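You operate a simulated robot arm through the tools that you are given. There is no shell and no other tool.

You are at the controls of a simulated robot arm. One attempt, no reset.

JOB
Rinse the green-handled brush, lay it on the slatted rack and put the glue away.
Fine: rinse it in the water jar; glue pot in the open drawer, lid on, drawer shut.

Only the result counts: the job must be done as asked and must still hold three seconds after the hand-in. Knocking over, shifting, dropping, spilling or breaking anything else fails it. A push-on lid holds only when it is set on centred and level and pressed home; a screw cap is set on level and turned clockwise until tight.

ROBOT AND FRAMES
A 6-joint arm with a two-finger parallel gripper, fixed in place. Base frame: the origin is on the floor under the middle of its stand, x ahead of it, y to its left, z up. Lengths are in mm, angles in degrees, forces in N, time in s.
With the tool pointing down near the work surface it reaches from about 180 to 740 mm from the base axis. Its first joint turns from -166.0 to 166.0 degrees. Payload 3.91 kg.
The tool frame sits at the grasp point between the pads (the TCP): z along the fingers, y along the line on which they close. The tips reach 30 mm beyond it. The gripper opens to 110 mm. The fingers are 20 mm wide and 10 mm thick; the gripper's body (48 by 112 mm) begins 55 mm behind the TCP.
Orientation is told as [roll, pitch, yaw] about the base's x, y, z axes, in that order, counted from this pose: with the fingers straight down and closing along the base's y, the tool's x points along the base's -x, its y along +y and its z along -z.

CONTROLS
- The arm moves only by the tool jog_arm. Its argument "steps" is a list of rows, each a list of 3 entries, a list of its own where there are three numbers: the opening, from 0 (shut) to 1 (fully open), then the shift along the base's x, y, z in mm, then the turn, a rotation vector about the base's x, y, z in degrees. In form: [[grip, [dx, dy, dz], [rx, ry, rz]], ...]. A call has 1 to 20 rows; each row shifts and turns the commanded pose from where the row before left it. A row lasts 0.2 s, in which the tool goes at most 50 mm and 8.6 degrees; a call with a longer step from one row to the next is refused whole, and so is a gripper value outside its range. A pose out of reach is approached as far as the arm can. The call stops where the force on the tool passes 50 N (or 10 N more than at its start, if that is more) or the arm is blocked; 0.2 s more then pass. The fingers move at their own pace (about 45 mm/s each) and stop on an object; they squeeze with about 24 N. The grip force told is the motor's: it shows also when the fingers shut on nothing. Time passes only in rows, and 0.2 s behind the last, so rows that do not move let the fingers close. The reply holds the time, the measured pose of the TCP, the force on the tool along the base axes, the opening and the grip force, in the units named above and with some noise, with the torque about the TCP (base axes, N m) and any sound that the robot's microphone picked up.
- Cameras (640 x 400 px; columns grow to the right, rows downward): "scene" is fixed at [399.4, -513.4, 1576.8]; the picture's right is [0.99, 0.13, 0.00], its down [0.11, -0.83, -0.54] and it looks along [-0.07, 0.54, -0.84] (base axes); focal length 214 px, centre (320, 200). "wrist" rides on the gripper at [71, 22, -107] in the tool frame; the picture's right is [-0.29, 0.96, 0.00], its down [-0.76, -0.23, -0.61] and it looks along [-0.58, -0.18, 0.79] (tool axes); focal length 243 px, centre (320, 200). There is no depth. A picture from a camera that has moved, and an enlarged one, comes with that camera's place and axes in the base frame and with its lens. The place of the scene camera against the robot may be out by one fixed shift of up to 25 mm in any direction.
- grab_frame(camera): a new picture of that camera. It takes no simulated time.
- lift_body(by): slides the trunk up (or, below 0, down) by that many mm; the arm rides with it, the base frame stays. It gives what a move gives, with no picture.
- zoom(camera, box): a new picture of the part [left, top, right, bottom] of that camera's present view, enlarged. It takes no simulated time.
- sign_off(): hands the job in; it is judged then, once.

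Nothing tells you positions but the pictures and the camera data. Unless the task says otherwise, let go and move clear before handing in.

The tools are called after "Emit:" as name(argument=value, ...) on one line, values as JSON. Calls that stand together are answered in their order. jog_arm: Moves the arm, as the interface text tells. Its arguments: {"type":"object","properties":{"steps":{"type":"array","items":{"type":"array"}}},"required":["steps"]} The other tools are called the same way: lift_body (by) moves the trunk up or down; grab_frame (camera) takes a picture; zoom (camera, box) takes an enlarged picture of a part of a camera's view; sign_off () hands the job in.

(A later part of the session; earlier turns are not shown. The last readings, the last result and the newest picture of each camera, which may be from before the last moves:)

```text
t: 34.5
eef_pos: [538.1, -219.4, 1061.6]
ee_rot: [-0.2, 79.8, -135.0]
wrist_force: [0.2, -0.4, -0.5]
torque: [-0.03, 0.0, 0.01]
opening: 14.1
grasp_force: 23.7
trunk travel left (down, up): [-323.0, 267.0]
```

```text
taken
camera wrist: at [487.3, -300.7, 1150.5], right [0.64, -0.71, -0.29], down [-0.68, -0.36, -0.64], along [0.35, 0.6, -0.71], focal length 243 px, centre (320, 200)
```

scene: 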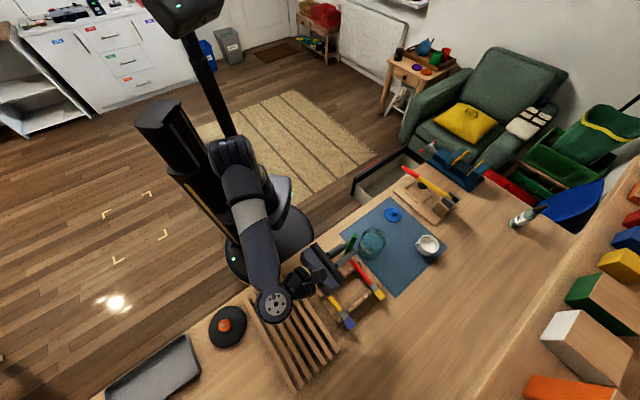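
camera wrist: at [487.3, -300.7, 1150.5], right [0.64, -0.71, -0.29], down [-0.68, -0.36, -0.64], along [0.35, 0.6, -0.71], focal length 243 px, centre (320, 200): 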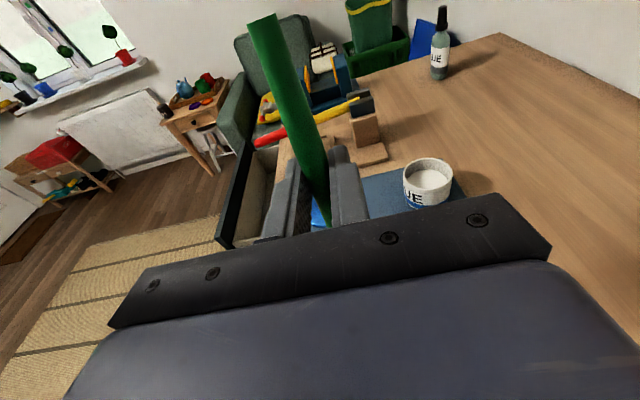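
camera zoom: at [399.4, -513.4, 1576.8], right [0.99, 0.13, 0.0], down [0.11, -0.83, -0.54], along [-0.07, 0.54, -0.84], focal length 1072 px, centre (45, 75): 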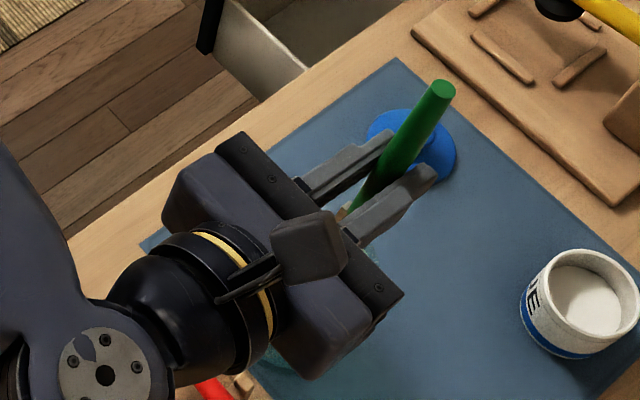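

The brush seems a few degrees more upright than assumed, putting its tip slightly further along the bench edge than the TCP. I'll correct by about 8 mm and go down slowly, checking the force.

Emit:
jog_arm(steps=[[0, [-6, -6, 0], [0, 0, 0]], [0, [0, 0, -10], [0, 0, 0]], [0, [0, 0, -10], [0, 0, 0]], [0, [0, 0, -10], [0, 0, 0]], [0, [0, 0, -6], [0, 0, 0]], [0, [0, 0, 0], [0, 0, 0]]])

Emit:
zoom(camera="scene", box=[325, 185, 425, 265])

```text
t: 36.0
eef_pos: [530.6, -225.2, 1025.1]
ee_rot: [-0.2, 79.7, -135.0]
wrist_force: [-0.4, -0.7, -0.3]
torque: [-0.03, 0.02, 0.01]
opening: 14.1
grasp_force: 23.9
trunk travel left (down, up): [-323.0, 267.0]
```

```text
5.00 times, centred on (375, 225) of scene
camera zoom: at [399.4, -513.4, 1576.8], right [0.99, 0.13, 0.0], down [0.11, -0.83, -0.54], along [-0.07, 0.54, -0.84], focal length 1072 px, centre (45, 75)
```

zoom: 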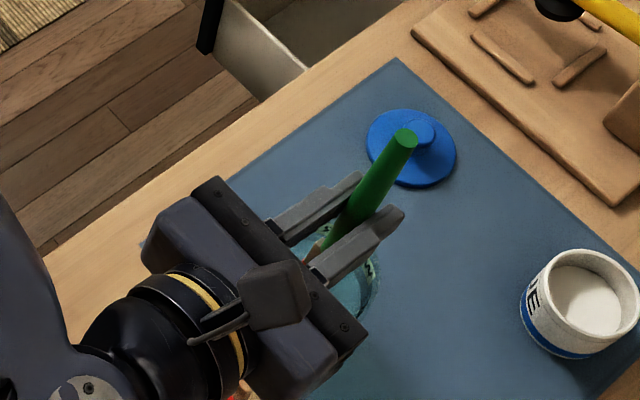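

No contact; the tip should be just inside the rim. I'll continue down into the water in small steps.

Emit:
jog_arm(steps=[[0, [0, 0, -8], [0, 0, 0]], [0, [0, 0, -8], [0, 0, 0]], [0, [0, 0, -8], [0, 0, 0]], [0, [0, 0, -6], [0, 0, 0]], [0, [0, 0, 0], [0, 0, 0]]])

Emit:
zoom(camera="scene", box=[335, 205, 415, 265])

```text
t: 37.1
eef_pos: [531.6, -226.0, 994.4]
ee_rot: [-0.2, 79.7, -135.1]
wrist_force: [0.1, -0.1, -0.7]
torque: [0.05, -0.02, 0.02]
opening: 14.2
grasp_force: 24.0
trunk travel left (down, up): [-323.0, 267.0]
```

```text
6.67 times, centred on (375, 235) of scene
camera zoom: at [399.4, -513.4, 1576.8], right [0.99, 0.13, 0.0], down [0.11, -0.83, -0.54], along [-0.07, 0.54, -0.84], focal length 1430 px, centre (-47, -33)
```

zoom: 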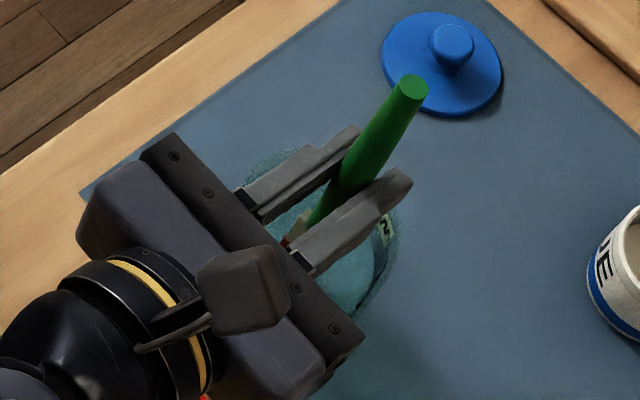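

Still no contact; the bristles are going into the water. I'll go 16 mm deeper, then swish gently.

Emit:
jog_arm(steps=[[0, [0, 0, -6], [0, 0, 0]], [0, [0, 0, -5], [0, 0, 0]], [0, [0, 0, -5], [0, 0, 0]], [0, [0, 0, 0], [0, 0, 0]]])

Emit:
zoom(camera="scene", box=[335, 205, 415, 265])

```text
t: 38.1
eef_pos: [530.1, -224.2, 978.4]
ee_rot: [0.0, 79.7, -134.9]
wrist_force: [0.6, 0.1, 0.5]
torque: [0.0, -0.02, 0.01]
opening: 14.1
grasp_force: 23.9
trunk travel left (down, up): [-323.0, 267.0]
```

```text
6.67 times, centred on (375, 235) of scene
camera zoom: at [399.4, -513.4, 1576.8], right [0.99, 0.13, 0.0], down [0.11, -0.83, -0.54], along [-0.07, 0.54, -0.84], focal length 1430 px, centre (-47, -33)
```

zoom: 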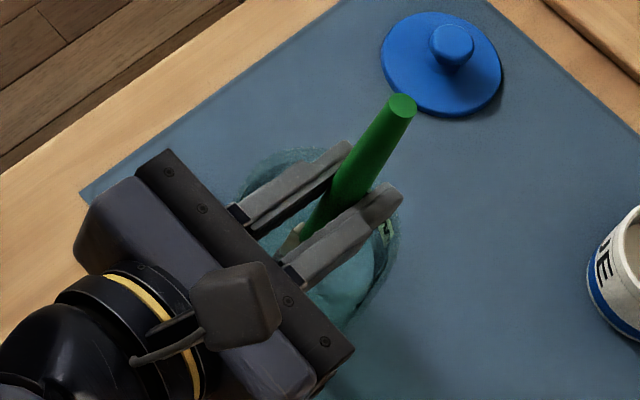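

The bristles are submerged. I'll go slightly deeper and swish gently for a couple of seconds.

Emit:
jog_arm(steps=[[0, [0, 0, -5], [0, 0, 0]], [0, [4, 4, 0], [0, 0, 0]], [0, [-4, -4, 0], [0, 0, 0]], [0, [-4, 4, 0], [0, 0, 0]], [0, [4, -4, 0], [0, 0, 0]], [0, [0, 0, 5], [0, 0, 0]], [0, [0, 0, -5], [0, 0, 0]], [0, [4, 4, 0], [0, 0, 0]], [0, [-8, -8, 0], [0, 0, 0]], [0, [4, 4, 0], [0, 0, 0]], [0, [4, -4, 0], [0, 0, 0]], [0, [-8, 8, 0], [0, 0, 0]], [0, [4, -4, 0], [0, 0, 0]], [0, [0, 0, 5], [0, 0, 0]], [0, [0, 0, -5], [0, 0, 0]], [0, [0, 0, 0], [0, 0, 0]], [0, [0, 0, 0], [0, 0, 0]], [0, [0, 0, 0], [0, 0, 0]]])

```text
t: 42.0
eef_pos: [531.2, -225.1, 973.4]
ee_rot: [-0.1, 79.8, -135.0]
wrist_force: [-0.1, 0.2, 0.6]
torque: [0.03, -0.02, 0.07]
opening: 14.2
grasp_force: 23.9
trunk travel left (down, up): [-323.0, 267.0]
```

Rinsed. I'll draw the brush straight up out of the jar, slowly at first.

Emit:
jog_arm(steps=[[0, [0, 0, 8], [0, 0, 0]], [0, [0, 0, 10], [0, 0, 0]], [0, [0, 0, 10], [0, 0, 0]], [0, [0, 0, 15], [0, 0, 0]], [0, [0, 0, 20], [0, 0, 0]], [0, [0, 0, 20], [0, 0, 0]], [0, [0, 0, 10], [0, 0, 0]], [0, [0, 0, 0], [0, 0, 0]], [0, [0, 0, 0], [0, 0, 0]]])

Emit:
grab_frame(camera="scene")

Emit:
zoom(camera="scene", box=[200, 250, 360, 400])

```text
t: 44.0
eef_pos: [530.8, -226.8, 1066.9]
ee_rot: [-0.1, 79.7, -135.0]
wrist_force: [0.0, -0.2, -0.8]
torque: [0.0, 0.0, -0.01]
opening: 14.2
grasp_force: 24.1
trunk travel left (down, up): [-323.0, 267.0]
```

```text
taken
```

scene: 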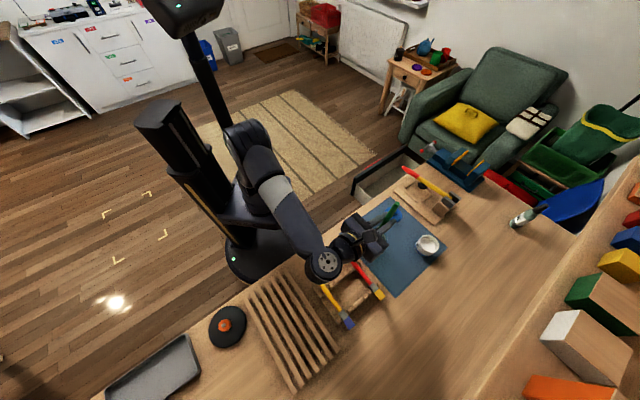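

```text
2.67 times, centred on (280, 325) of scene
camera zoom: at [399.4, -513.4, 1576.8], right [0.99, 0.13, 0.0], down [0.11, -0.83, -0.54], along [-0.07, 0.54, -0.84], focal length 572 px, centre (427, -133)
```

zoom: 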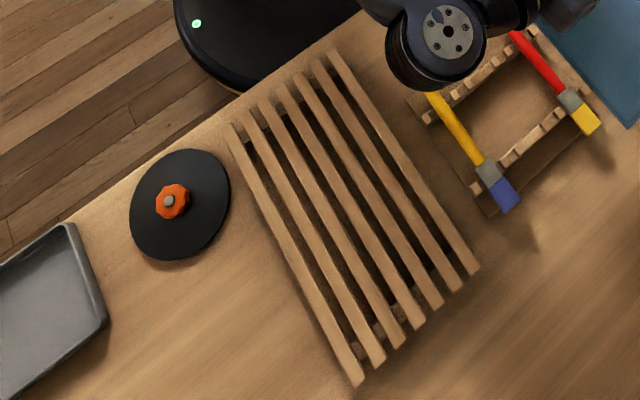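

The brush is out and nothing has moved. The rack's slats top out near z≈873, centred about (306,-479) and running away from the robot. I'll carry the brush there while turning it back to horizontal.

Emit:
jog_arm(steps=[[0, [-24, -22, 0], [0, 0, 0]], [0, [-24, -22, 0], [0, 0, 0]], [0, [-24, -22, 0], [0, 0, 0]], [0, [-24, -22, 0], [0, 0, 0]], [0, [-8, -10, 0], [-6, 6, 0]], [0, [-8, -10, 0], [-6, 6, 0]], [0, [-8, -10, 0], [-6, 6, 0]], [0, [-8, -10, 0], [-6, 6, 0]], [0, [-8, -10, 0], [-6, 6, 0]], [0, [-8, -10, 0], [-6, 6, 0]], [0, [-8, -10, 0], [-6, 6, 0]], [0, [-8, -10, 0], [-6, 6, 0]], [0, [-8, -10, 0], [-6, 6, 0]], [0, [-8, -10, 0], [-2.4, 2.4, 0]], [0, [0, 0, 0], [0, 0, 0]]])

Emit:
grab_frame(camera="wrist")

Emit:
zoom(camera="scene", box=[220, 230, 380, 370])

```text
t: 47.1
eef_pos: [354.3, -414.8, 1065.3]
ee_rot: [0.0, -0.1, -135.0]
wrist_force: [0.1, 0.9, -0.7]
torque: [0.0, -0.02, 0.0]
opening: 14.4
grasp_force: 23.8
trunk travel left (down, up): [-323.0, 267.0]
```

```text
taken
camera wrist: at [419.9, -379.8, 1172.1], right [0.47, -0.88, 0.0], down [-0.7, -0.37, 0.61], along [-0.54, -0.29, -0.79], focal length 243 px, centre (320, 200)
```

wrist: 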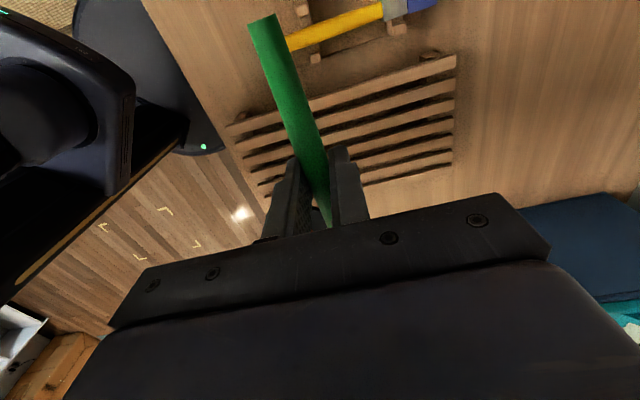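

```text
2.86 times, centred on (300, 300) of scene
camera zoom: at [399.4, -513.4, 1576.8], right [0.99, 0.13, 0.0], down [0.11, -0.83, -0.54], along [-0.07, 0.54, -0.84], focal length 613 px, centre (377, -86)
```

zoom: 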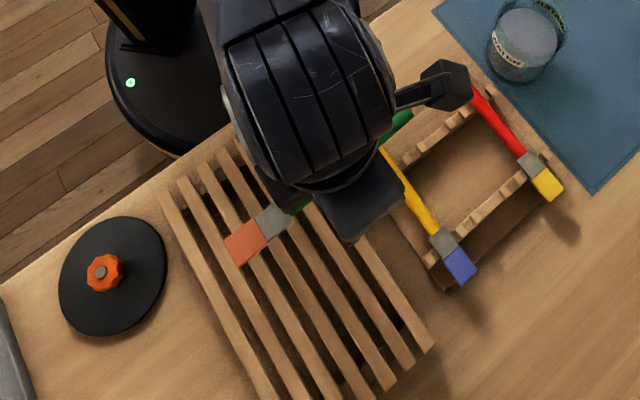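

The brush is level above the rack and its bristles look lighter than before. I'll zoom in on them and the rack.

Emit:
zoom(camera="scene", box=[255, 275, 315, 325])

Emit:
zoom(camera="scene", box=[345, 190, 405, 265])

Emit:
zoom(camera="wrist", box=[200, 0, 480, 240])

```text
8.00 times, centred on (285, 300) of scene
camera zoom: at [399.4, -513.4, 1576.8], right [0.99, 0.13, 0.0], down [0.11, -0.83, -0.54], along [-0.07, 0.54, -0.84], focal length 1716 px, centre (600, -600)
```

zoom: 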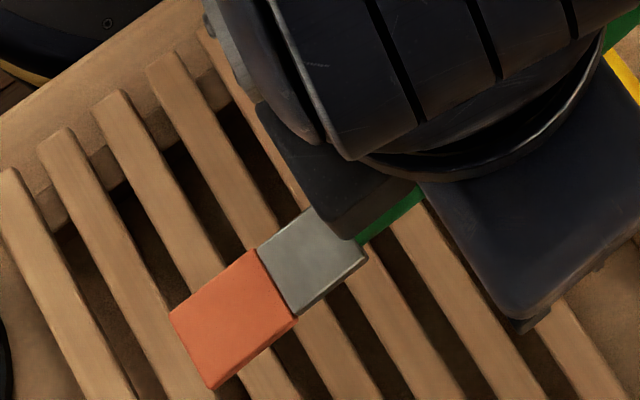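

```text
5.33 times, centred on (375, 228) of scene
camera zoom: at [399.4, -513.4, 1576.8], right [0.99, 0.13, 0.0], down [0.11, -0.83, -0.54], along [-0.07, 0.54, -0.84], focal length 1144 px, centre (27, 53)
```

zoom: 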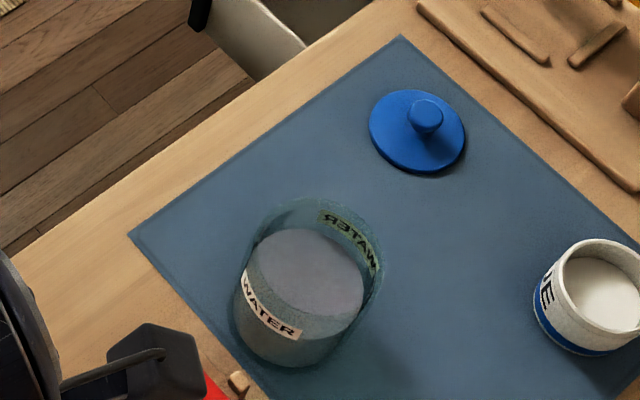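

```text
1.67 times, centred on (340, 120) of wrist
camera zoom: at [419.9, -379.8, 1172.1], right [0.47, -0.88, 0.0], down [-0.7, -0.37, 0.61], along [-0.54, -0.29, -0.79], focal length 404 px, centre (287, 333)
```

zoom: 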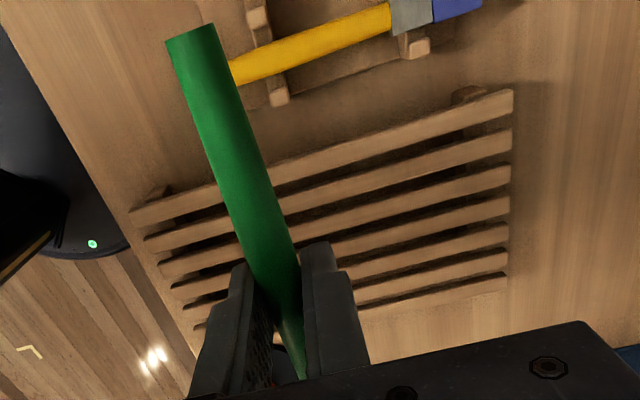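

The jar water has turned greyish and the bristles went from red to orange, so the rinse took effect. To be sure it's complete I'll dip once more along the same path and see whether the colour changes further.

Emit:
jog_arm(steps=[[0, [8, 10, 0], [6, -6, 0]], [0, [8, 10, 0], [6, -6, 0]], [0, [8, 10, 0], [6, -6, 0]], [0, [8, 10, 0], [6, -6, 0]], [0, [8, 10, 0], [6, -6, 0]], [0, [8, 10, 0], [6, -6, 0]], [0, [8, 10, 0], [6, -6, 0]], [0, [8, 10, 0], [6, -6, 0]], [0, [8, 10, 0], [6, -6, 0]], [0, [8, 10, 0], [2.4, -2.4, 0]], [0, [24, 22, 0], [0, 0, 0]], [0, [24, 22, 0], [0, 0, 0]], [0, [24, 22, 0], [0, 0, 0]], [0, [24, 23, 0], [0, 0, 0]], [0, [0, 0, 0], [0, 0, 0]]])

Emit:
zoom(camera="scene", box=[325, 185, 425, 265])

```text
t: 50.4
eef_pos: [531.0, -223.9, 1066.6]
ee_rot: [-0.2, 79.6, -135.1]
wrist_force: [0.6, 1.2, -0.5]
torque: [0.0, 0.02, 0.03]
opening: 14.3
grasp_force: 23.6
trunk travel left (down, up): [-323.0, 267.0]
```

```text
5.00 times, centred on (375, 225) of scene
camera zoom: at [399.4, -513.4, 1576.8], right [0.99, 0.13, 0.0], down [0.11, -0.83, -0.54], along [-0.07, 0.54, -0.84], focal length 1072 px, centre (45, 75)
```

zoom: 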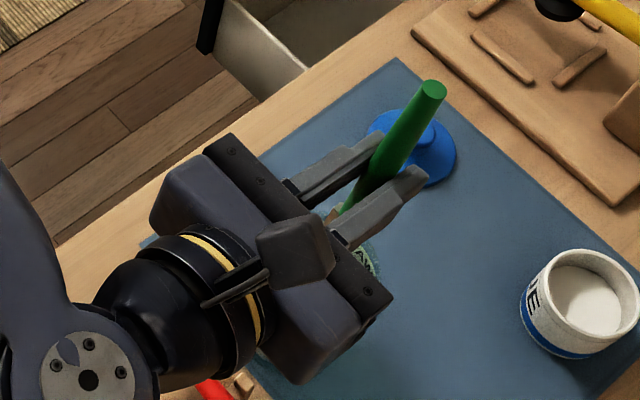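

Same position as the first dip, directly over the jar. I'll go down the same way, swish a bit longer, and come straight up again.

Emit:
jog_arm(steps=[[0, [0, 0, -12], [0, 0, 0]], [0, [0, 0, -12], [0, 0, 0]], [0, [0, 0, -12], [0, 0, 0]], [0, [0, 0, -10], [0, 0, 0]], [0, [0, 0, -10], [0, 0, 0]], [0, [0, 0, -10], [0, 0, 0]], [0, [0, 0, -10], [0, 0, 0]], [0, [0, 0, -8], [0, 0, 0]], [0, [0, 0, -8], [0, 0, 0]], [0, [0, 0, 0], [0, 0, 0]]])

Emit:
jog_arm(steps=[[0, [4, 4, 0], [0, 0, 0]], [0, [-4, -4, 0], [0, 0, 0]], [0, [-4, -4, 0], [0, 0, 0]], [0, [4, 4, 0], [0, 0, 0]], [0, [-4, 4, 0], [0, 0, 0]], [0, [4, -4, 0], [0, 0, 0]], [0, [4, -4, 0], [0, 0, 0]], [0, [-4, 4, 0], [0, 0, 0]], [0, [4, 4, 0], [0, 0, 0]], [0, [-8, -8, 0], [0, 0, 0]], [0, [8, 8, 0], [0, 0, 0]], [0, [-8, -8, 0], [0, 0, 0]], [0, [4, 4, 0], [0, 0, 0]], [0, [4, -4, 0], [0, 0, 0]], [0, [-8, 8, 0], [0, 0, 0]], [0, [8, -8, 0], [0, 0, 0]], [0, [-8, 8, 0], [0, 0, 0]], [0, [4, -4, 0], [0, 0, 0]], [0, [0, 0, 0], [0, 0, 0]], [0, [0, 0, 0], [0, 0, 0]]])

```text
t: 52.5
eef_pos: [529.9, -224.9, 974.8]
ee_rot: [-0.2, 79.8, -134.9]
wrist_force: [0.0, 0.1, -0.5]
torque: [0.01, -0.01, 0.03]
opening: 14.3
grasp_force: 23.6
trunk travel left (down, up): [-323.0, 267.0]
```

```text
t: 56.8
eef_pos: [531.9, -224.8, 974.6]
ee_rot: [-0.1, 79.7, -135.0]
wrist_force: [0.0, 0.1, 0.3]
torque: [-0.01, -0.03, 0.0]
opening: 14.3
grasp_force: 24.1
trunk travel left (down, up): [-323.0, 267.0]
```

The second rinse is done with no contact. I'll lift straight out and carry the brush back over the rack, turning it level.

Emit:
jog_arm(steps=[[0, [0, 0, 8], [0, 0, 0]], [0, [0, 0, 10], [0, 0, 0]], [0, [0, 0, 12], [0, 0, 0]], [0, [0, 0, 15], [0, 0, 0]], [0, [0, 0, 20], [0, 0, 0]], [0, [0, 0, 20], [0, 0, 0]], [0, [0, 0, 8], [0, 0, 0]], [0, [0, 0, 0], [0, 0, 0]]])

Emit:
jog_arm(steps=[[0, [-24, -22, 0], [0, 0, 0]], [0, [-24, -22, 0], [0, 0, 0]], [0, [-24, -22, 0], [0, 0, 0]], [0, [-24, -22, 0], [0, 0, 0]], [0, [-8, -10, 0], [-6, 6, 0]], [0, [-8, -10, 0], [-6, 6, 0]], [0, [-8, -10, 0], [-6, 6, 0]], [0, [-8, -10, 0], [-6, 6, 0]], [0, [-8, -10, 0], [-6, 6, 0]], [0, [-8, -10, 0], [-6, 6, 0]], [0, [-8, -10, 0], [-6, 6, 0]], [0, [-8, -10, 0], [-6, 6, 0]], [0, [-8, -10, 0], [-6, 6, 0]], [0, [-8, -10, 0], [-2.4, 2.4, 0]], [0, [0, 0, 0], [0, 0, 0]]])

Emit:
zoom(camera="scene", box=[255, 275, 315, 325])

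Emit:
zoom(camera="scene", box=[345, 190, 405, 265])

```text
t: 58.5
eef_pos: [531.4, -223.4, 1067.8]
ee_rot: [-0.2, 79.7, -135.1]
wrist_force: [-1.1, 0.7, 0.1]
torque: [0.01, 0.0, 0.0]
opening: 14.3
grasp_force: 23.6
trunk travel left (down, up): [-323.0, 267.0]
```

```text
t: 61.8
eef_pos: [353.3, -413.6, 1066.6]
ee_rot: [-0.1, -0.1, -134.9]
wrist_force: [0.5, 0.0, -0.2]
torque: [0.01, 0.01, -0.01]
opening: 14.4
grasp_force: 24.4
trunk travel left (down, up): [-323.0, 267.0]
```

```text
8.00 times, centred on (285, 300) of scene
camera zoom: at [399.4, -513.4, 1576.8], right [0.99, 0.13, 0.0], down [0.11, -0.83, -0.54], along [-0.07, 0.54, -0.84], focal length 1716 px, centre (600, -600)
```

zoom: 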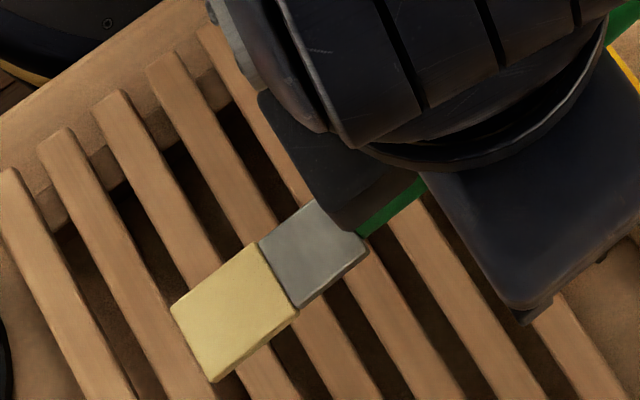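

```text
5.33 times, centred on (375, 228) of scene
camera zoom: at [399.4, -513.4, 1576.8], right [0.99, 0.13, 0.0], down [0.11, -0.83, -0.54], along [-0.07, 0.54, -0.84], focal length 1144 px, centre (27, 53)
```

zoom: 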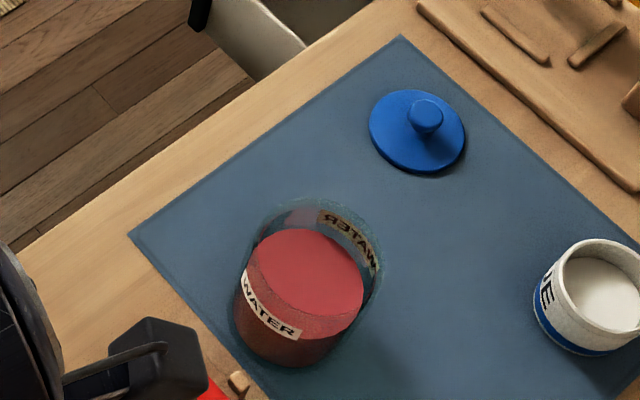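

The bristles are now pale and clean and the water is red, so the second rinse was needed. I'll do one last dip to confirm the colour no longer changes.

Emit:
jog_arm(steps=[[0, [8, 10, 0], [6, -6, 0]], [0, [8, 10, 0], [6, -6, 0]], [0, [8, 10, 0], [6, -6, 0]], [0, [8, 10, 0], [6, -6, 0]], [0, [8, 10, 0], [6, -6, 0]], [0, [8, 10, 0], [6, -6, 0]], [0, [8, 10, 0], [6, -6, 0]], [0, [8, 10, 0], [6, -6, 0]], [0, [8, 10, 0], [6, -6, 0]], [0, [8, 10, 0], [2.4, -2.4, 0]], [0, [24, 22, 0], [0, 0, 0]], [0, [24, 22, 0], [0, 0, 0]], [0, [24, 22, 0], [0, 0, 0]], [0, [25, 22, 0], [0, 0, 0]], [0, [0, 0, 0], [0, 0, 0]]])

Emit:
jog_arm(steps=[[0, [0, 0, -12], [0, 0, 0]], [0, [0, 0, -12], [0, 0, 0]], [0, [0, 0, -12], [0, 0, 0]], [0, [0, 0, -10], [0, 0, 0]], [0, [0, 0, -10], [0, 0, 0]], [0, [0, 0, -10], [0, 0, 0]], [0, [0, 0, -10], [0, 0, 0]], [0, [0, 0, -8], [0, 0, 0]], [0, [0, 0, -8], [0, 0, 0]], [0, [0, 0, 0], [0, 0, 0]]])

Emit:
jog_arm(steps=[[0, [4, 4, 0], [0, 0, 0]], [0, [-4, -4, 0], [0, 0, 0]], [0, [-4, -4, 0], [0, 0, 0]], [0, [8, 8, 0], [0, 0, 0]], [0, [-8, -8, 0], [0, 0, 0]], [0, [4, 4, 0], [0, 0, 0]], [0, [-4, 4, 0], [0, 0, 0]], [0, [8, -8, 0], [0, 0, 0]], [0, [-8, 8, 0], [0, 0, 0]], [0, [4, -4, 0], [0, 0, 0]], [0, [0, 0, 0], [0, 0, 0]], [0, [0, 0, 8], [0, 0, 0]], [0, [0, 0, 10], [0, 0, 0]], [0, [0, 0, 12], [0, 0, 0]], [0, [0, 0, 15], [0, 0, 0]], [0, [0, 0, 20], [0, 0, 0]], [0, [0, 0, 20], [0, 0, 0]], [0, [0, 0, 8], [0, 0, 0]], [0, [0, 0, 0], [0, 0, 0]]])

Emit:
jog_arm(steps=[[0, [-24, -22, 0], [0, 0, 0]], [0, [-24, -22, 0], [0, 0, 0]], [0, [-24, -22, 0], [0, 0, 0]], [0, [-24, -22, 0], [0, 0, 0]], [0, [-8, -10, 0], [-6, 6, 0]], [0, [-8, -10, 0], [-6, 6, 0]], [0, [-8, -10, 0], [-6, 6, 0]], [0, [-8, -10, 0], [-6, 6, 0]], [0, [-8, -10, 0], [-6, 6, 0]], [0, [-8, -10, 0], [-6, 6, 0]], [0, [-8, -10, 0], [-6, 6, 0]], [0, [-8, -10, 0], [-6, 6, 0]], [0, [-8, -10, 0], [-6, 6, 0]], [0, [-8, -10, 0], [-2.4, 2.4, 0]], [0, [0, 0, 0], [0, 0, 0]]])

Emit:
zoom(camera="scene", box=[255, 275, 315, 325])

Emit:
zoom(camera="scene", box=[345, 190, 405, 265])

```text
t: 65.0
eef_pos: [531.9, -224.0, 1067.0]
ee_rot: [-0.1, 79.7, -135.1]
wrist_force: [0.5, 0.8, -0.3]
torque: [-0.02, 0.02, 0.03]
opening: 14.3
grasp_force: 23.9
trunk travel left (down, up): [-323.0, 267.0]
```

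```text
t: 67.2
eef_pos: [530.6, -225.0, 974.8]
ee_rot: [-0.1, 79.7, -134.9]
wrist_force: [-0.1, 0.9, -0.9]
torque: [0.0, -0.01, -0.03]
opening: 14.3
grasp_force: 24.5
trunk travel left (down, up): [-323.0, 267.0]
```

```text
t: 71.2
eef_pos: [530.7, -225.1, 1069.1]
ee_rot: [-0.3, 79.7, -135.1]
wrist_force: [-0.4, 0.3, -0.1]
torque: [0.01, -0.04, -0.03]
opening: 14.3
grasp_force: 23.7
trunk travel left (down, up): [-323.0, 267.0]
```

```text
t: 74.3
eef_pos: [356.1, -412.6, 1068.7]
ee_rot: [-0.1, -0.1, -135.0]
wrist_force: [-0.6, -1.2, -0.6]
torque: [-0.04, -0.03, -0.01]
opening: 14.2
grasp_force: 24.2
trunk travel left (down, up): [-323.0, 267.0]
```

```text
8.00 times, centred on (285, 300) of scene
camera zoom: at [399.4, -513.4, 1576.8], right [0.99, 0.13, 0.0], down [0.11, -0.83, -0.54], along [-0.07, 0.54, -0.84], focal length 1716 px, centre (600, -600)
```

zoom: 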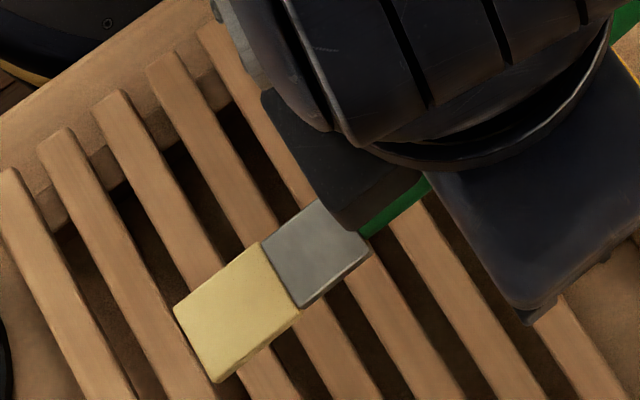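

```text
5.33 times, centred on (375, 228) of scene
camera zoom: at [399.4, -513.4, 1576.8], right [0.99, 0.13, 0.0], down [0.11, -0.83, -0.54], along [-0.07, 0.54, -0.84], focal length 1144 px, centre (27, 53)
```

zoom: 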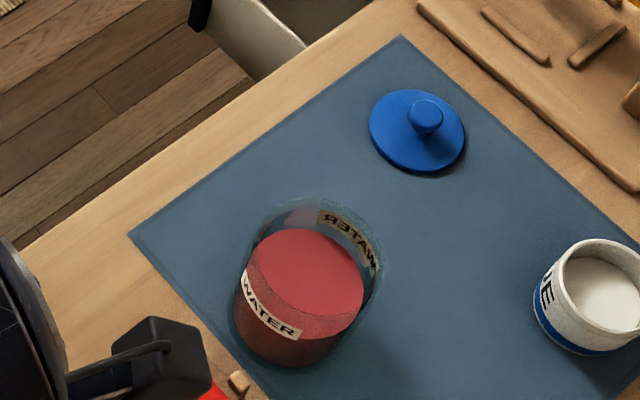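

The colour is unchanged, so the brush is fully rinsed. I'll turn it 35° so it lies diagonally across the slats within the rack's outline, then lower toward the rack.

Emit:
jog_arm(steps=[[0, [-12, -13, 0], [0, 0, 8.5]], [0, [-12, -13, 0], [0, 0, 8.5]], [0, [-12, -13, 0], [0, 0, 8.5]], [0, [-13, -13, 0], [0, 0, 8.5]], [0, [0, 0, -20], [0, 0, 1]], [0, [0, 0, -30], [0, 0, 0]], [0, [0, 0, -30], [0, 0, 0]], [0, [0, 0, -28], [0, 0, 0]], [0, [0, 0, 0], [0, 0, 0]]])

Emit:
grab_frame(camera="wrist")

Emit:
zoom(camera="scene", box=[220, 260, 360, 390])

```text
t: 76.3
eef_pos: [305.7, -463.5, 960.6]
ee_rot: [-0.1, -0.1, -100.0]
wrist_force: [0.0, -0.6, -0.2]
torque: [0.01, -0.04, 0.0]
opening: 14.0
grasp_force: 23.8
trunk travel left (down, up): [-323.0, 267.0]
```

```text
taken
camera wrist: at [339.6, -397.9, 1066.8], right [0.89, -0.45, 0.0], down [-0.36, -0.71, 0.61], along [-0.28, -0.54, -0.79], focal length 243 px, centre (320, 200)
```

wrist: 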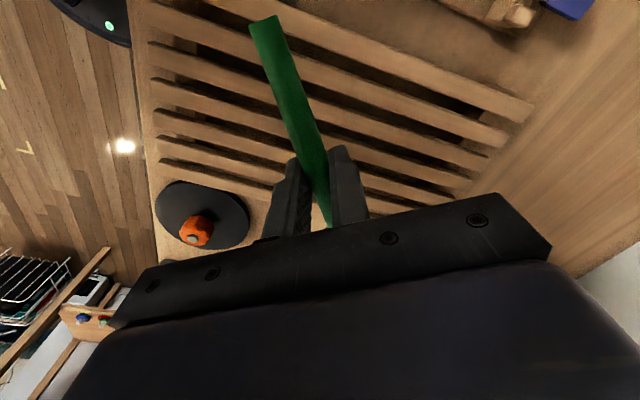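

```text
3.08 times, centred on (290, 325) of scene
camera zoom: at [399.4, -513.4, 1576.8], right [0.99, 0.13, 0.0], down [0.11, -0.83, -0.54], along [-0.07, 0.54, -0.84], focal length 660 px, centre (412, -185)
```

zoom: 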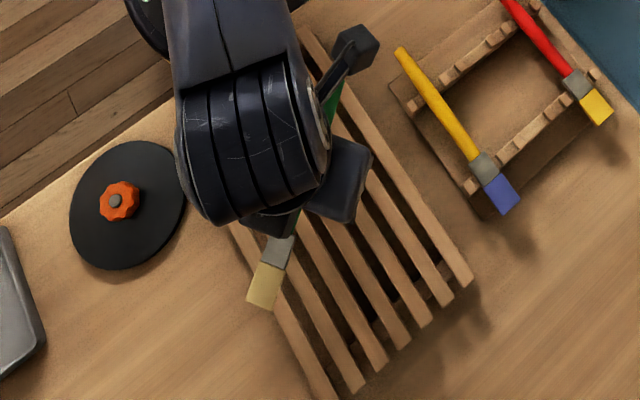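

The brush spans the rack from the first to the last slat. I'll lower in ever smaller steps, feeling for contact.

Emit:
jog_arm(steps=[[0, [0, 0, -20], [0, 0, 0]], [0, [0, 0, -12], [0, 0, 0]], [0, [0, 0, 0], [0, 0, 0]]])

Emit:
zoom(camera="wrist", box=[180, 0, 480, 230])

Emit:
zoom(camera="scene", box=[240, 290, 320, 350])

```text
t: 77.2
eef_pos: [305.6, -465.2, 928.2]
ee_rot: [-0.1, -0.1, -100.0]
wrist_force: [-0.7, 0.5, 0.4]
torque: [0.02, 0.01, 0.01]
opening: 14.4
grasp_force: 24.3
trunk travel left (down, up): [-323.0, 267.0]
```

```text
1.74 times, centred on (330, 115) of wrist
camera zoom: at [339.8, -398.2, 1034.8], right [0.89, -0.45, 0.0], down [-0.36, -0.71, 0.61], along [-0.28, -0.54, -0.79], focal length 422 px, centre (303, 348)
```

zoom: 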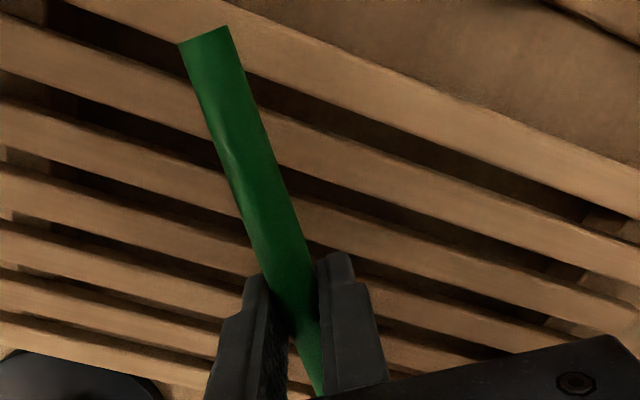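

```text
6.67 times, centred on (280, 320) of scene
camera zoom: at [399.4, -513.4, 1576.8], right [0.99, 0.13, 0.0], down [0.11, -0.83, -0.54], along [-0.07, 0.54, -0.84], focal length 1430 px, centre (587, -600)
```

zoom: 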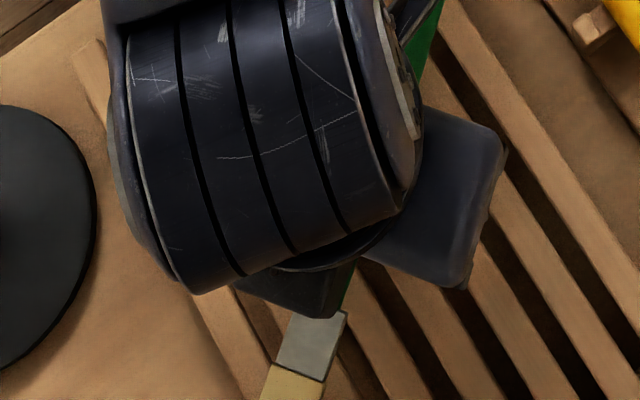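

Emit:
jog_arm(steps=[[0, [0, 0, -5], [0, 0, 0]], [0, [0, 0, -4], [0, 0, 0]], [0, [0, 0, 0], [0, 0, 0]]])

Emit:
jog_arm(steps=[[0, [0, 0, -2], [0, 0, 0]], [0, [0, 0, -1.5], [0, 0, 0]], [0, [0, 0, 0], [0, 0, 0]]])

```text
t: 78.0
eef_pos: [306.0, -464.9, 918.6]
ee_rot: [0.0, -0.1, -100.0]
wrist_force: [-0.7, -0.8, -0.5]
torque: [0.01, -0.01, 0.01]
opening: 14.3
grasp_force: 24.7
trunk travel left (down, up): [-323.0, 267.0]
```

```text
t: 78.8
eef_pos: [306.7, -465.4, 915.9]
ee_rot: [0.0, 0.0, -100.0]
wrist_force: [-0.7, 0.1, -0.5]
torque: [0.04, 0.02, 0.02]
opening: 14.3
grasp_force: 24.1
trunk travel left (down, up): [-323.0, 267.0]
```

No contact yet; continuing down in 2–3 mm steps.

Emit:
jog_arm(steps=[[0, [0, 0, -2], [0, 0, 0]], [0, [0, 0, 0], [0, 0, 0]]])

Emit:
jog_arm(steps=[[0, [0, 0, -2], [0, 0, 0]], [0, [0, 0, 0], [0, 0, 0]]])

Emit:
jog_arm(steps=[[0, [0, 0, -2], [0, 0, 0]], [0, [0, 0, 0], [0, 0, 0]]])

Emit:
zoom(camera="wrist", box=[220, 100, 420, 230])

```text
t: 79.3
eef_pos: [306.6, -465.6, 915.0]
ee_rot: [-0.1, -0.1, -100.0]
wrist_force: [-0.3, -0.4, -0.1]
torque: [0.01, -0.03, 0.02]
opening: 14.0
grasp_force: 24.3
trunk travel left (down, up): [-323.0, 267.0]
```

```text
t: 80.0
eef_pos: [307.3, -465.9, 914.1]
ee_rot: [-0.1, -0.2, -100.0]
wrist_force: [1.8, -3.2, 16.4]
torque: [0.06, -0.03, -0.01]
opening: 14.1
grasp_force: 24.4
trunk travel left (down, up): [-323.0, 267.0]
```

```text
t: 80.5
eef_pos: [306.8, -464.7, 913.4]
ee_rot: [0.1, -0.4, -100.1]
wrist_force: [4.7, -5.2, 40.0]
torque: [0.24, 0.14, -0.13]
opening: 14.0
grasp_force: 23.9
trunk travel left (down, up): [-323.0, 267.0]
```

```text
3.08 times, centred on (320, 165) of wrist
camera zoom: at [339.5, -397.7, 1020.5], right [0.89, -0.45, 0.01], down [-0.36, -0.7, 0.61], along [-0.27, -0.55, -0.79], focal length 746 px, centre (320, 308)
```

zoom: 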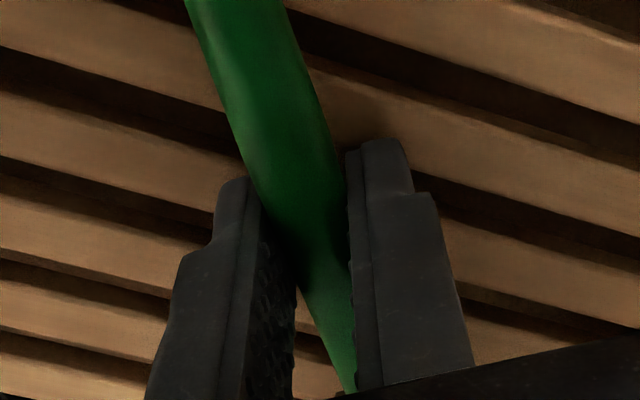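

Contact: fingertips met the slats at tip height z≈884. I'll back off about 3 mm to unload, then open the fingers so the handle settles the last few millimetres onto the slats.

Emit:
jog_arm(steps=[[0, [0, 0, 3], [0, 0, 0]], [0, [0, 0, 0], [0, 0, 0]]])

```text
t: 81.2
eef_pos: [306.9, -464.4, 913.9]
ee_rot: [0.0, -0.2, -100.1]
wrist_force: [6.6, -7.6, 24.9]
torque: [0.02, -0.31, -0.13]
opening: 14.2
grasp_force: 24.1
trunk travel left (down, up): [-323.0, 267.0]
```

Emit:
jog_arm(steps=[[0, [0, 0, 2], [0, 0, 0]], [0, [0, 0, 0], [0, 0, 0]]])

```text
t: 81.8
eef_pos: [305.4, -465.1, 913.6]
ee_rot: [-0.2, 0.0, -100.0]
wrist_force: [5.2, -7.1, 6.6]
torque: [-0.21, -0.3, -0.07]
opening: 14.2
grasp_force: 23.8
trunk travel left (down, up): [-323.0, 267.0]
```

Emit:
jog_arm(steps=[[0, [0, 0, 1.5], [0, 0, 0]], [0, [0, 0, 0], [0, 0, 0]]])

Emit:
grab_frame(camera="wrist")

Emit:
grab_frame(camera="scene")

```text
t: 82.3
eef_pos: [306.3, -463.7, 916.7]
ee_rot: [-0.1, 0.0, -99.9]
wrist_force: [-1.2, -0.4, 0.1]
torque: [0.01, -0.01, 0.05]
opening: 14.1
grasp_force: 24.2
trunk travel left (down, up): [-323.0, 267.0]
```

```text
taken
camera wrist: at [339.4, -398.4, 1023.2], right [0.89, -0.45, 0.0], down [-0.36, -0.71, 0.61], along [-0.28, -0.54, -0.79], focal length 243 px, centre (320, 200)
```

wrist: 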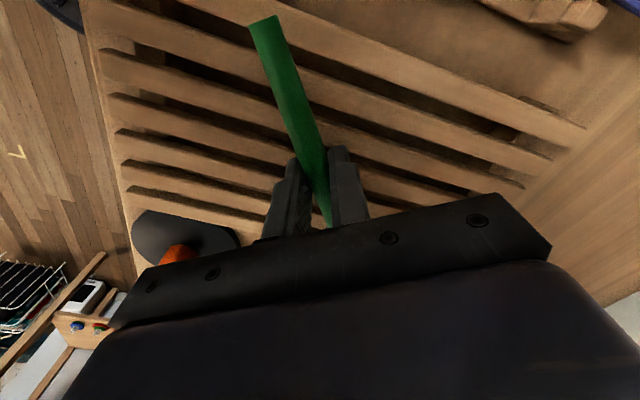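

```text
taken
```

scene: 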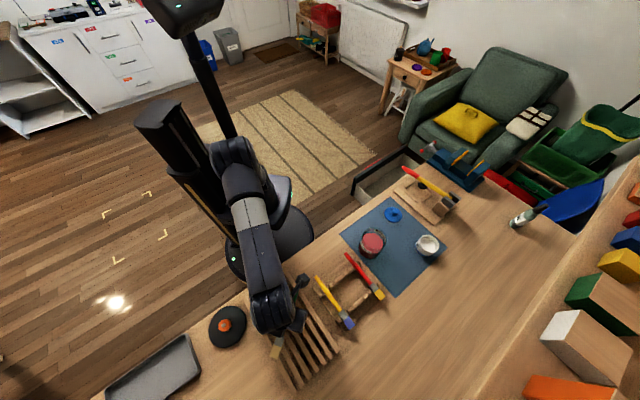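

Contact is released and the rack hasn't moved. I'll lower 1.5 mm to just above the slats and open slowly.

Emit:
jog_arm(steps=[[0, [0, 0, -1.5], [0, 0, 0]], [0.12, [0, 0, 0], [0, 0, 0]], [0.14, [0, 0, 0], [0, 0, 0]], [0.16, [0, 0, 0], [0, 0, 0]], [0.2, [0, 0, 0], [0, 0, 0]], [0.25, [0, 0, 0], [0, 0, 0]], [0.35, [0, 0, 0], [0, 0, 0]], [0.35, [0, 0, 0], [0, 0, 0]]])

Emit:
zoom(camera="wrist", box=[180, 0, 480, 230])

Emit:
zoom(camera="scene", box=[240, 290, 320, 350])

```text
t: 84.2
eef_pos: [305.5, -465.7, 915.3]
ee_rot: [-0.1, -0.1, -100.0]
wrist_force: [-0.6, 0.3, 0.9]
torque: [-0.02, 0.0, 0.01]
opening: 38.5
grasp_force: 0.0
trunk travel left (down, up): [-323.0, 267.0]
```

```text
1.74 times, centred on (330, 115) of wrist
camera zoom: at [339.6, -398.8, 1022.0], right [0.89, -0.45, 0.0], down [-0.36, -0.71, 0.61], along [-0.28, -0.54, -0.79], focal length 422 px, centre (303, 348)
```

zoom: 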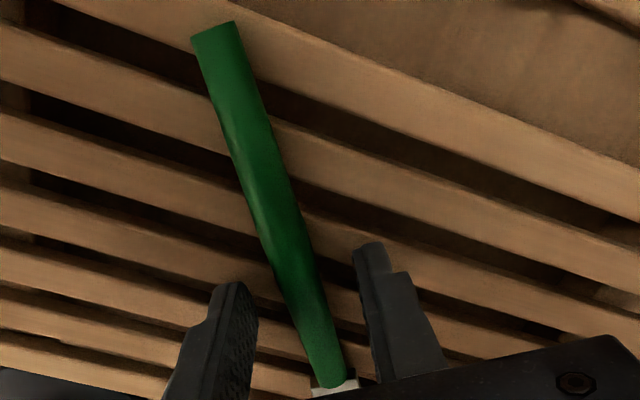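

```text
6.67 times, centred on (280, 320) of scene
camera zoom: at [399.4, -513.4, 1576.8], right [0.99, 0.13, 0.0], down [0.11, -0.83, -0.54], along [-0.07, 0.54, -0.84], focal length 1430 px, centre (587, -600)
```

zoom: 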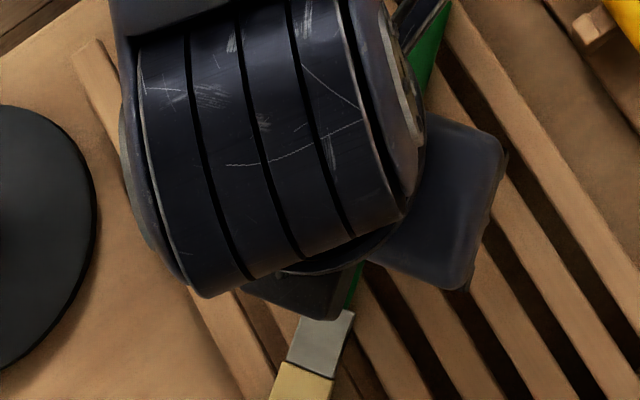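

The brush is resting on the slats between the open fingers. I'll rise straight up and check it.

Emit:
jog_arm(steps=[[0.35, [0, 0, 15], [0, 0, 0]], [0.35, [0, 0, 30], [0, 0, 0]], [0.35, [0, 0, 40], [0, 0, 0]], [0.35, [0, 0, 40], [0, 0, 0]], [0.35, [0, 25, 10], [0, 0, 8]], [0.35, [0, 30, 0], [0, 0, 8]], [0.35, [0, 30, 0], [0, 0, 8]], [0.35, [0, 30, 0], [0, 0, 8]], [0.35, [0, 30, 0], [0, 0, 8]], [0.35, [0, 25, 0], [0, 0, 8]], [0.35, [0, 0, 0], [0, 0, 7]], [0.35, [0, 0, 0], [0, 0, 0]]])

Emit:
zoom(camera="scene", box=[220, 260, 360, 390])

Emit:
grab_frame(camera="wrist")

```text
t: 86.8
eef_pos: [306.1, -295.0, 1049.2]
ee_rot: [0.0, -0.1, -44.8]
wrist_force: [-0.5, 0.7, 0.1]
torque: [-0.01, 0.0, 0.0]
opening: 38.5
grasp_force: 0.0
trunk travel left (down, up): [-323.0, 267.0]
```

```text
3.08 times, centred on (290, 325) of scene
camera zoom: at [399.4, -513.4, 1576.8], right [0.99, 0.13, 0.0], down [0.11, -0.83, -0.54], along [-0.07, 0.54, -0.84], focal length 660 px, centre (412, -185)
```

zoom: 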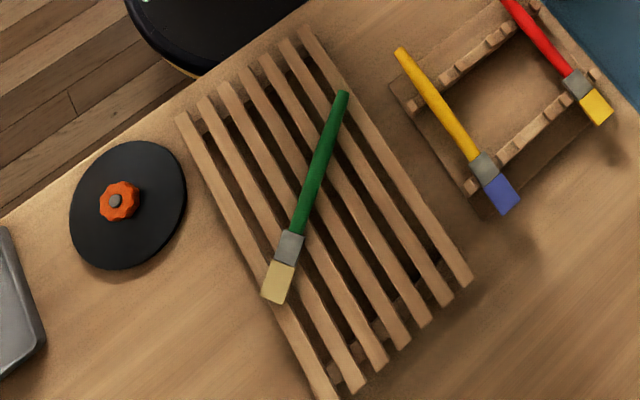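

```text
taken
camera wrist: at [270.7, -229.4, 1156.6], right [0.88, 0.47, 0.0], down [0.38, -0.7, 0.61], along [0.29, -0.54, -0.79], focal length 243 px, centre (320, 200)
```

wrist: 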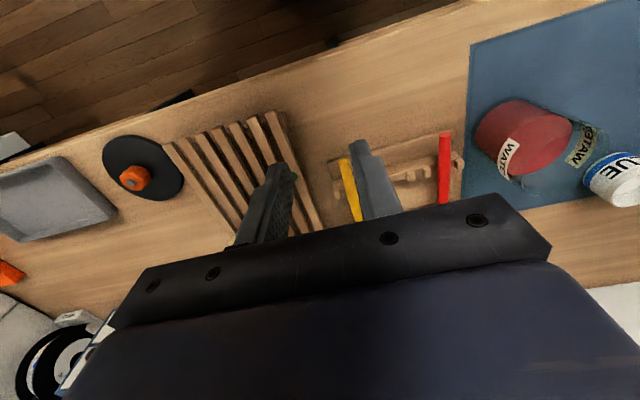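

The clean brush lies securely across the slats. Next is the glue: the pot at about (720,-194) is at the edge of reach, so I'll raise the trunk, approach it with a slight outward tilt and bring it closer.

Emit:
lift_body(by=100)

Emit:
jog_arm(steps=[[1, [35, 15, -10], [0, 0, 5]], [1, [35, 15, -10], [0, 0, 5]], [1, [35, 15, -10], [0, 0, 5]], [1, [35, 15, -10], [0, 0, 5]], [1, [35, 15, -10], [0, 0, 5]], [1, [35, 10, -10], [0, 0, 5]], [1, [35, 10, -10], [0, 0, 0]], [1, [35, 10, -10], [0, 0, 0]], [1, [0, 0, 0], [0, 0, 0]]])

Emit:
grab_frame(camera="wrist")

```text
t: 88.1
eef_pos: [306.5, -296.6, 1149.6]
ee_rot: [-0.1, -0.1, -44.9]
wrist_force: [0.2, -0.8, -0.3]
torque: [-0.01, 0.05, -0.01]
opening: 38.5
grasp_force: 0.0
trunk travel left (down, up): [-423.0, 167.0]
```

```text
t: 90.1
eef_pos: [587.3, -191.0, 1068.1]
ee_rot: [0.0, -0.2, -15.0]
wrist_force: [0.1, -0.1, -0.3]
torque: [0.02, 0.01, -0.01]
opening: 109.9
grasp_force: 0.0
trunk travel left (down, up): [-423.0, 167.0]
```

```text
taken
camera wrist: at [523.0, -151.1, 1175.7], right [0.53, 0.85, 0.0], down [0.67, -0.42, 0.61], along [0.52, -0.32, -0.79], focal length 243 px, centre (320, 200)
```

wrist: 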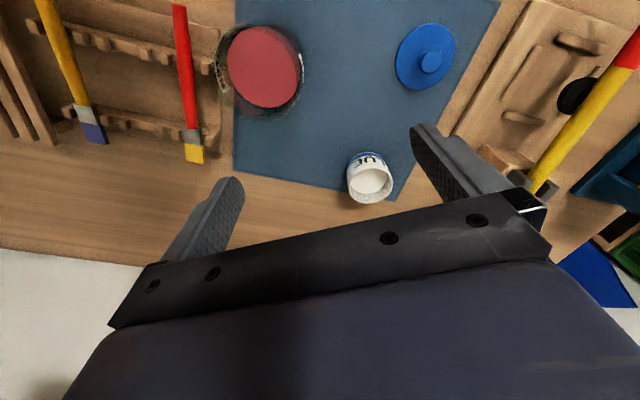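

Everything is in good view from here. I'll zoom for precise positions of pot, lid and jar.

Emit:
zoom(camera="wrist", box=[330, 130, 410, 220])

Emit:
zoom(camera="wrist", box=[380, 0, 480, 110])

Emit:
zoom(camera="wrist", box=[200, 10, 330, 130])

```text
4.44 times, centred on (370, 175) of wrist
camera zoom: at [523.0, -151.1, 1175.7], right [0.53, 0.85, 0.0], down [0.67, -0.42, 0.61], along [0.52, -0.32, -0.79], focal length 1078 px, centre (98, 311)
```

zoom: 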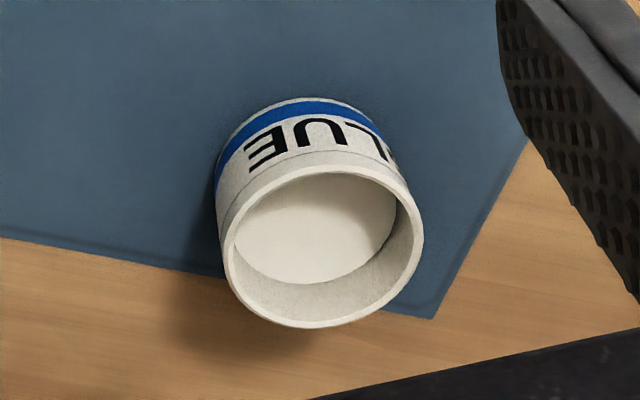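

```text
3.64 times, centred on (430, 55) of wrist
camera zoom: at [523.0, -151.1, 1175.7], right [0.53, 0.85, 0.0], down [0.67, -0.42, 0.61], along [0.52, -0.32, -0.79], focal length 882 px, centre (-80, 727)
```

zoom: 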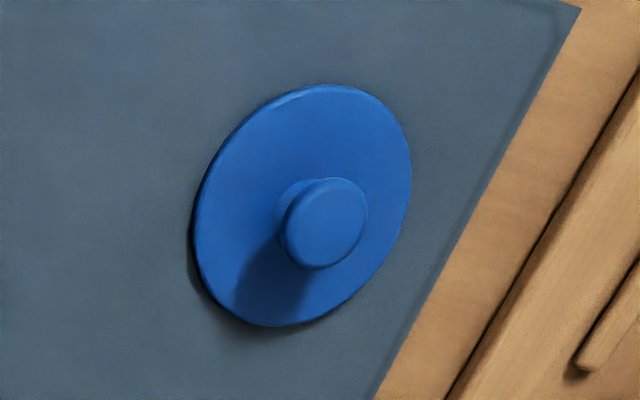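

```text
3.33 times, centred on (265, 70) of wrist
camera zoom: at [523.0, -151.1, 1175.7], right [0.53, 0.85, 0.0], down [0.67, -0.42, 0.61], along [0.52, -0.32, -0.79], focal length 809 px, centre (503, 633)
```

zoom: 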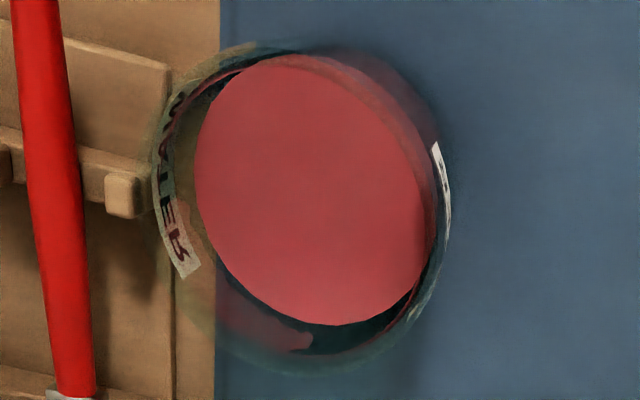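

The pot is about 62 mm across, centred near (721,-192) with its rim near z≈895; the lid is about 65 mm with its knob top near z≈882. I'll tilt the tool 15° outward and move above the pot with the fingers wide open.

Emit:
jog_arm(steps=[[1, [33, 0, -20], [-1.94, -7.245, 0]], [1, [33, 0, -20], [-1.94, -7.245, 0]], [1, [33, 0, -20], [0, 0, 0]], [1, [32, -1, -23], [0, 0, 0]], [1, [0, 0, 0], [0, 0, 0]]])

Emit:
grab_frame(camera="wrist")

Emit:
zoom(camera="scene", box=[360, 190, 480, 290])

```text
t: 91.3
eef_pos: [718.1, -192.2, 986.2]
ee_rot: [-0.1, -15.0, -15.1]
wrist_force: [0.2, 0.0, 0.3]
torque: [0.01, 0.02, 0.03]
opening: 109.9
grasp_force: 0.0
trunk travel left (down, up): [-423.0, 167.0]
```

```text
taken
camera wrist: at [629.8, -146.0, 1070.9], right [0.52, 0.85, 0.07], down [0.5, -0.37, 0.79], along [0.7, -0.37, -0.61], focal length 243 px, centre (320, 200)
```

wrist: 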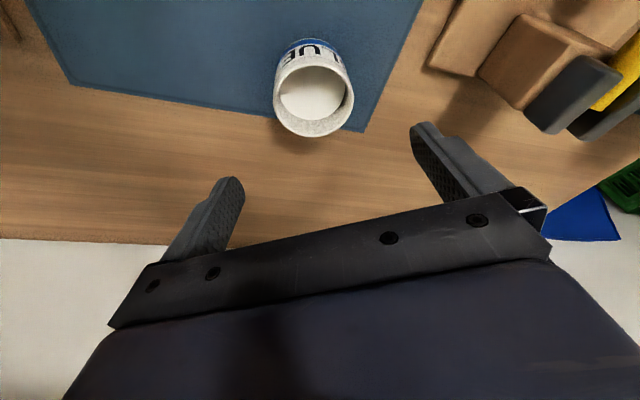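

```text
4.00 times, centred on (420, 240) of scene
camera zoom: at [399.4, -513.4, 1576.8], right [0.99, 0.13, 0.0], down [0.11, -0.83, -0.54], along [-0.07, 0.54, -0.84], focal length 858 px, centre (-80, 40)
```

zoom: 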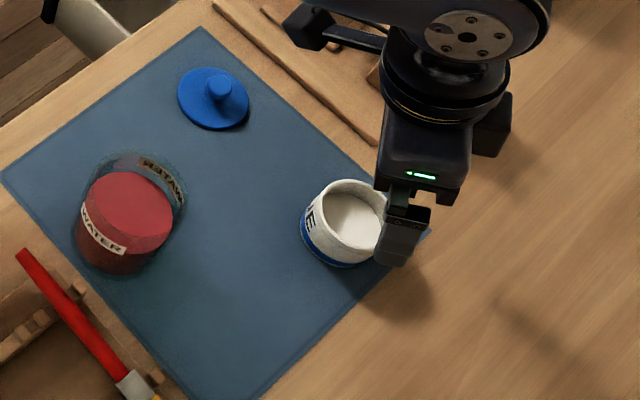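

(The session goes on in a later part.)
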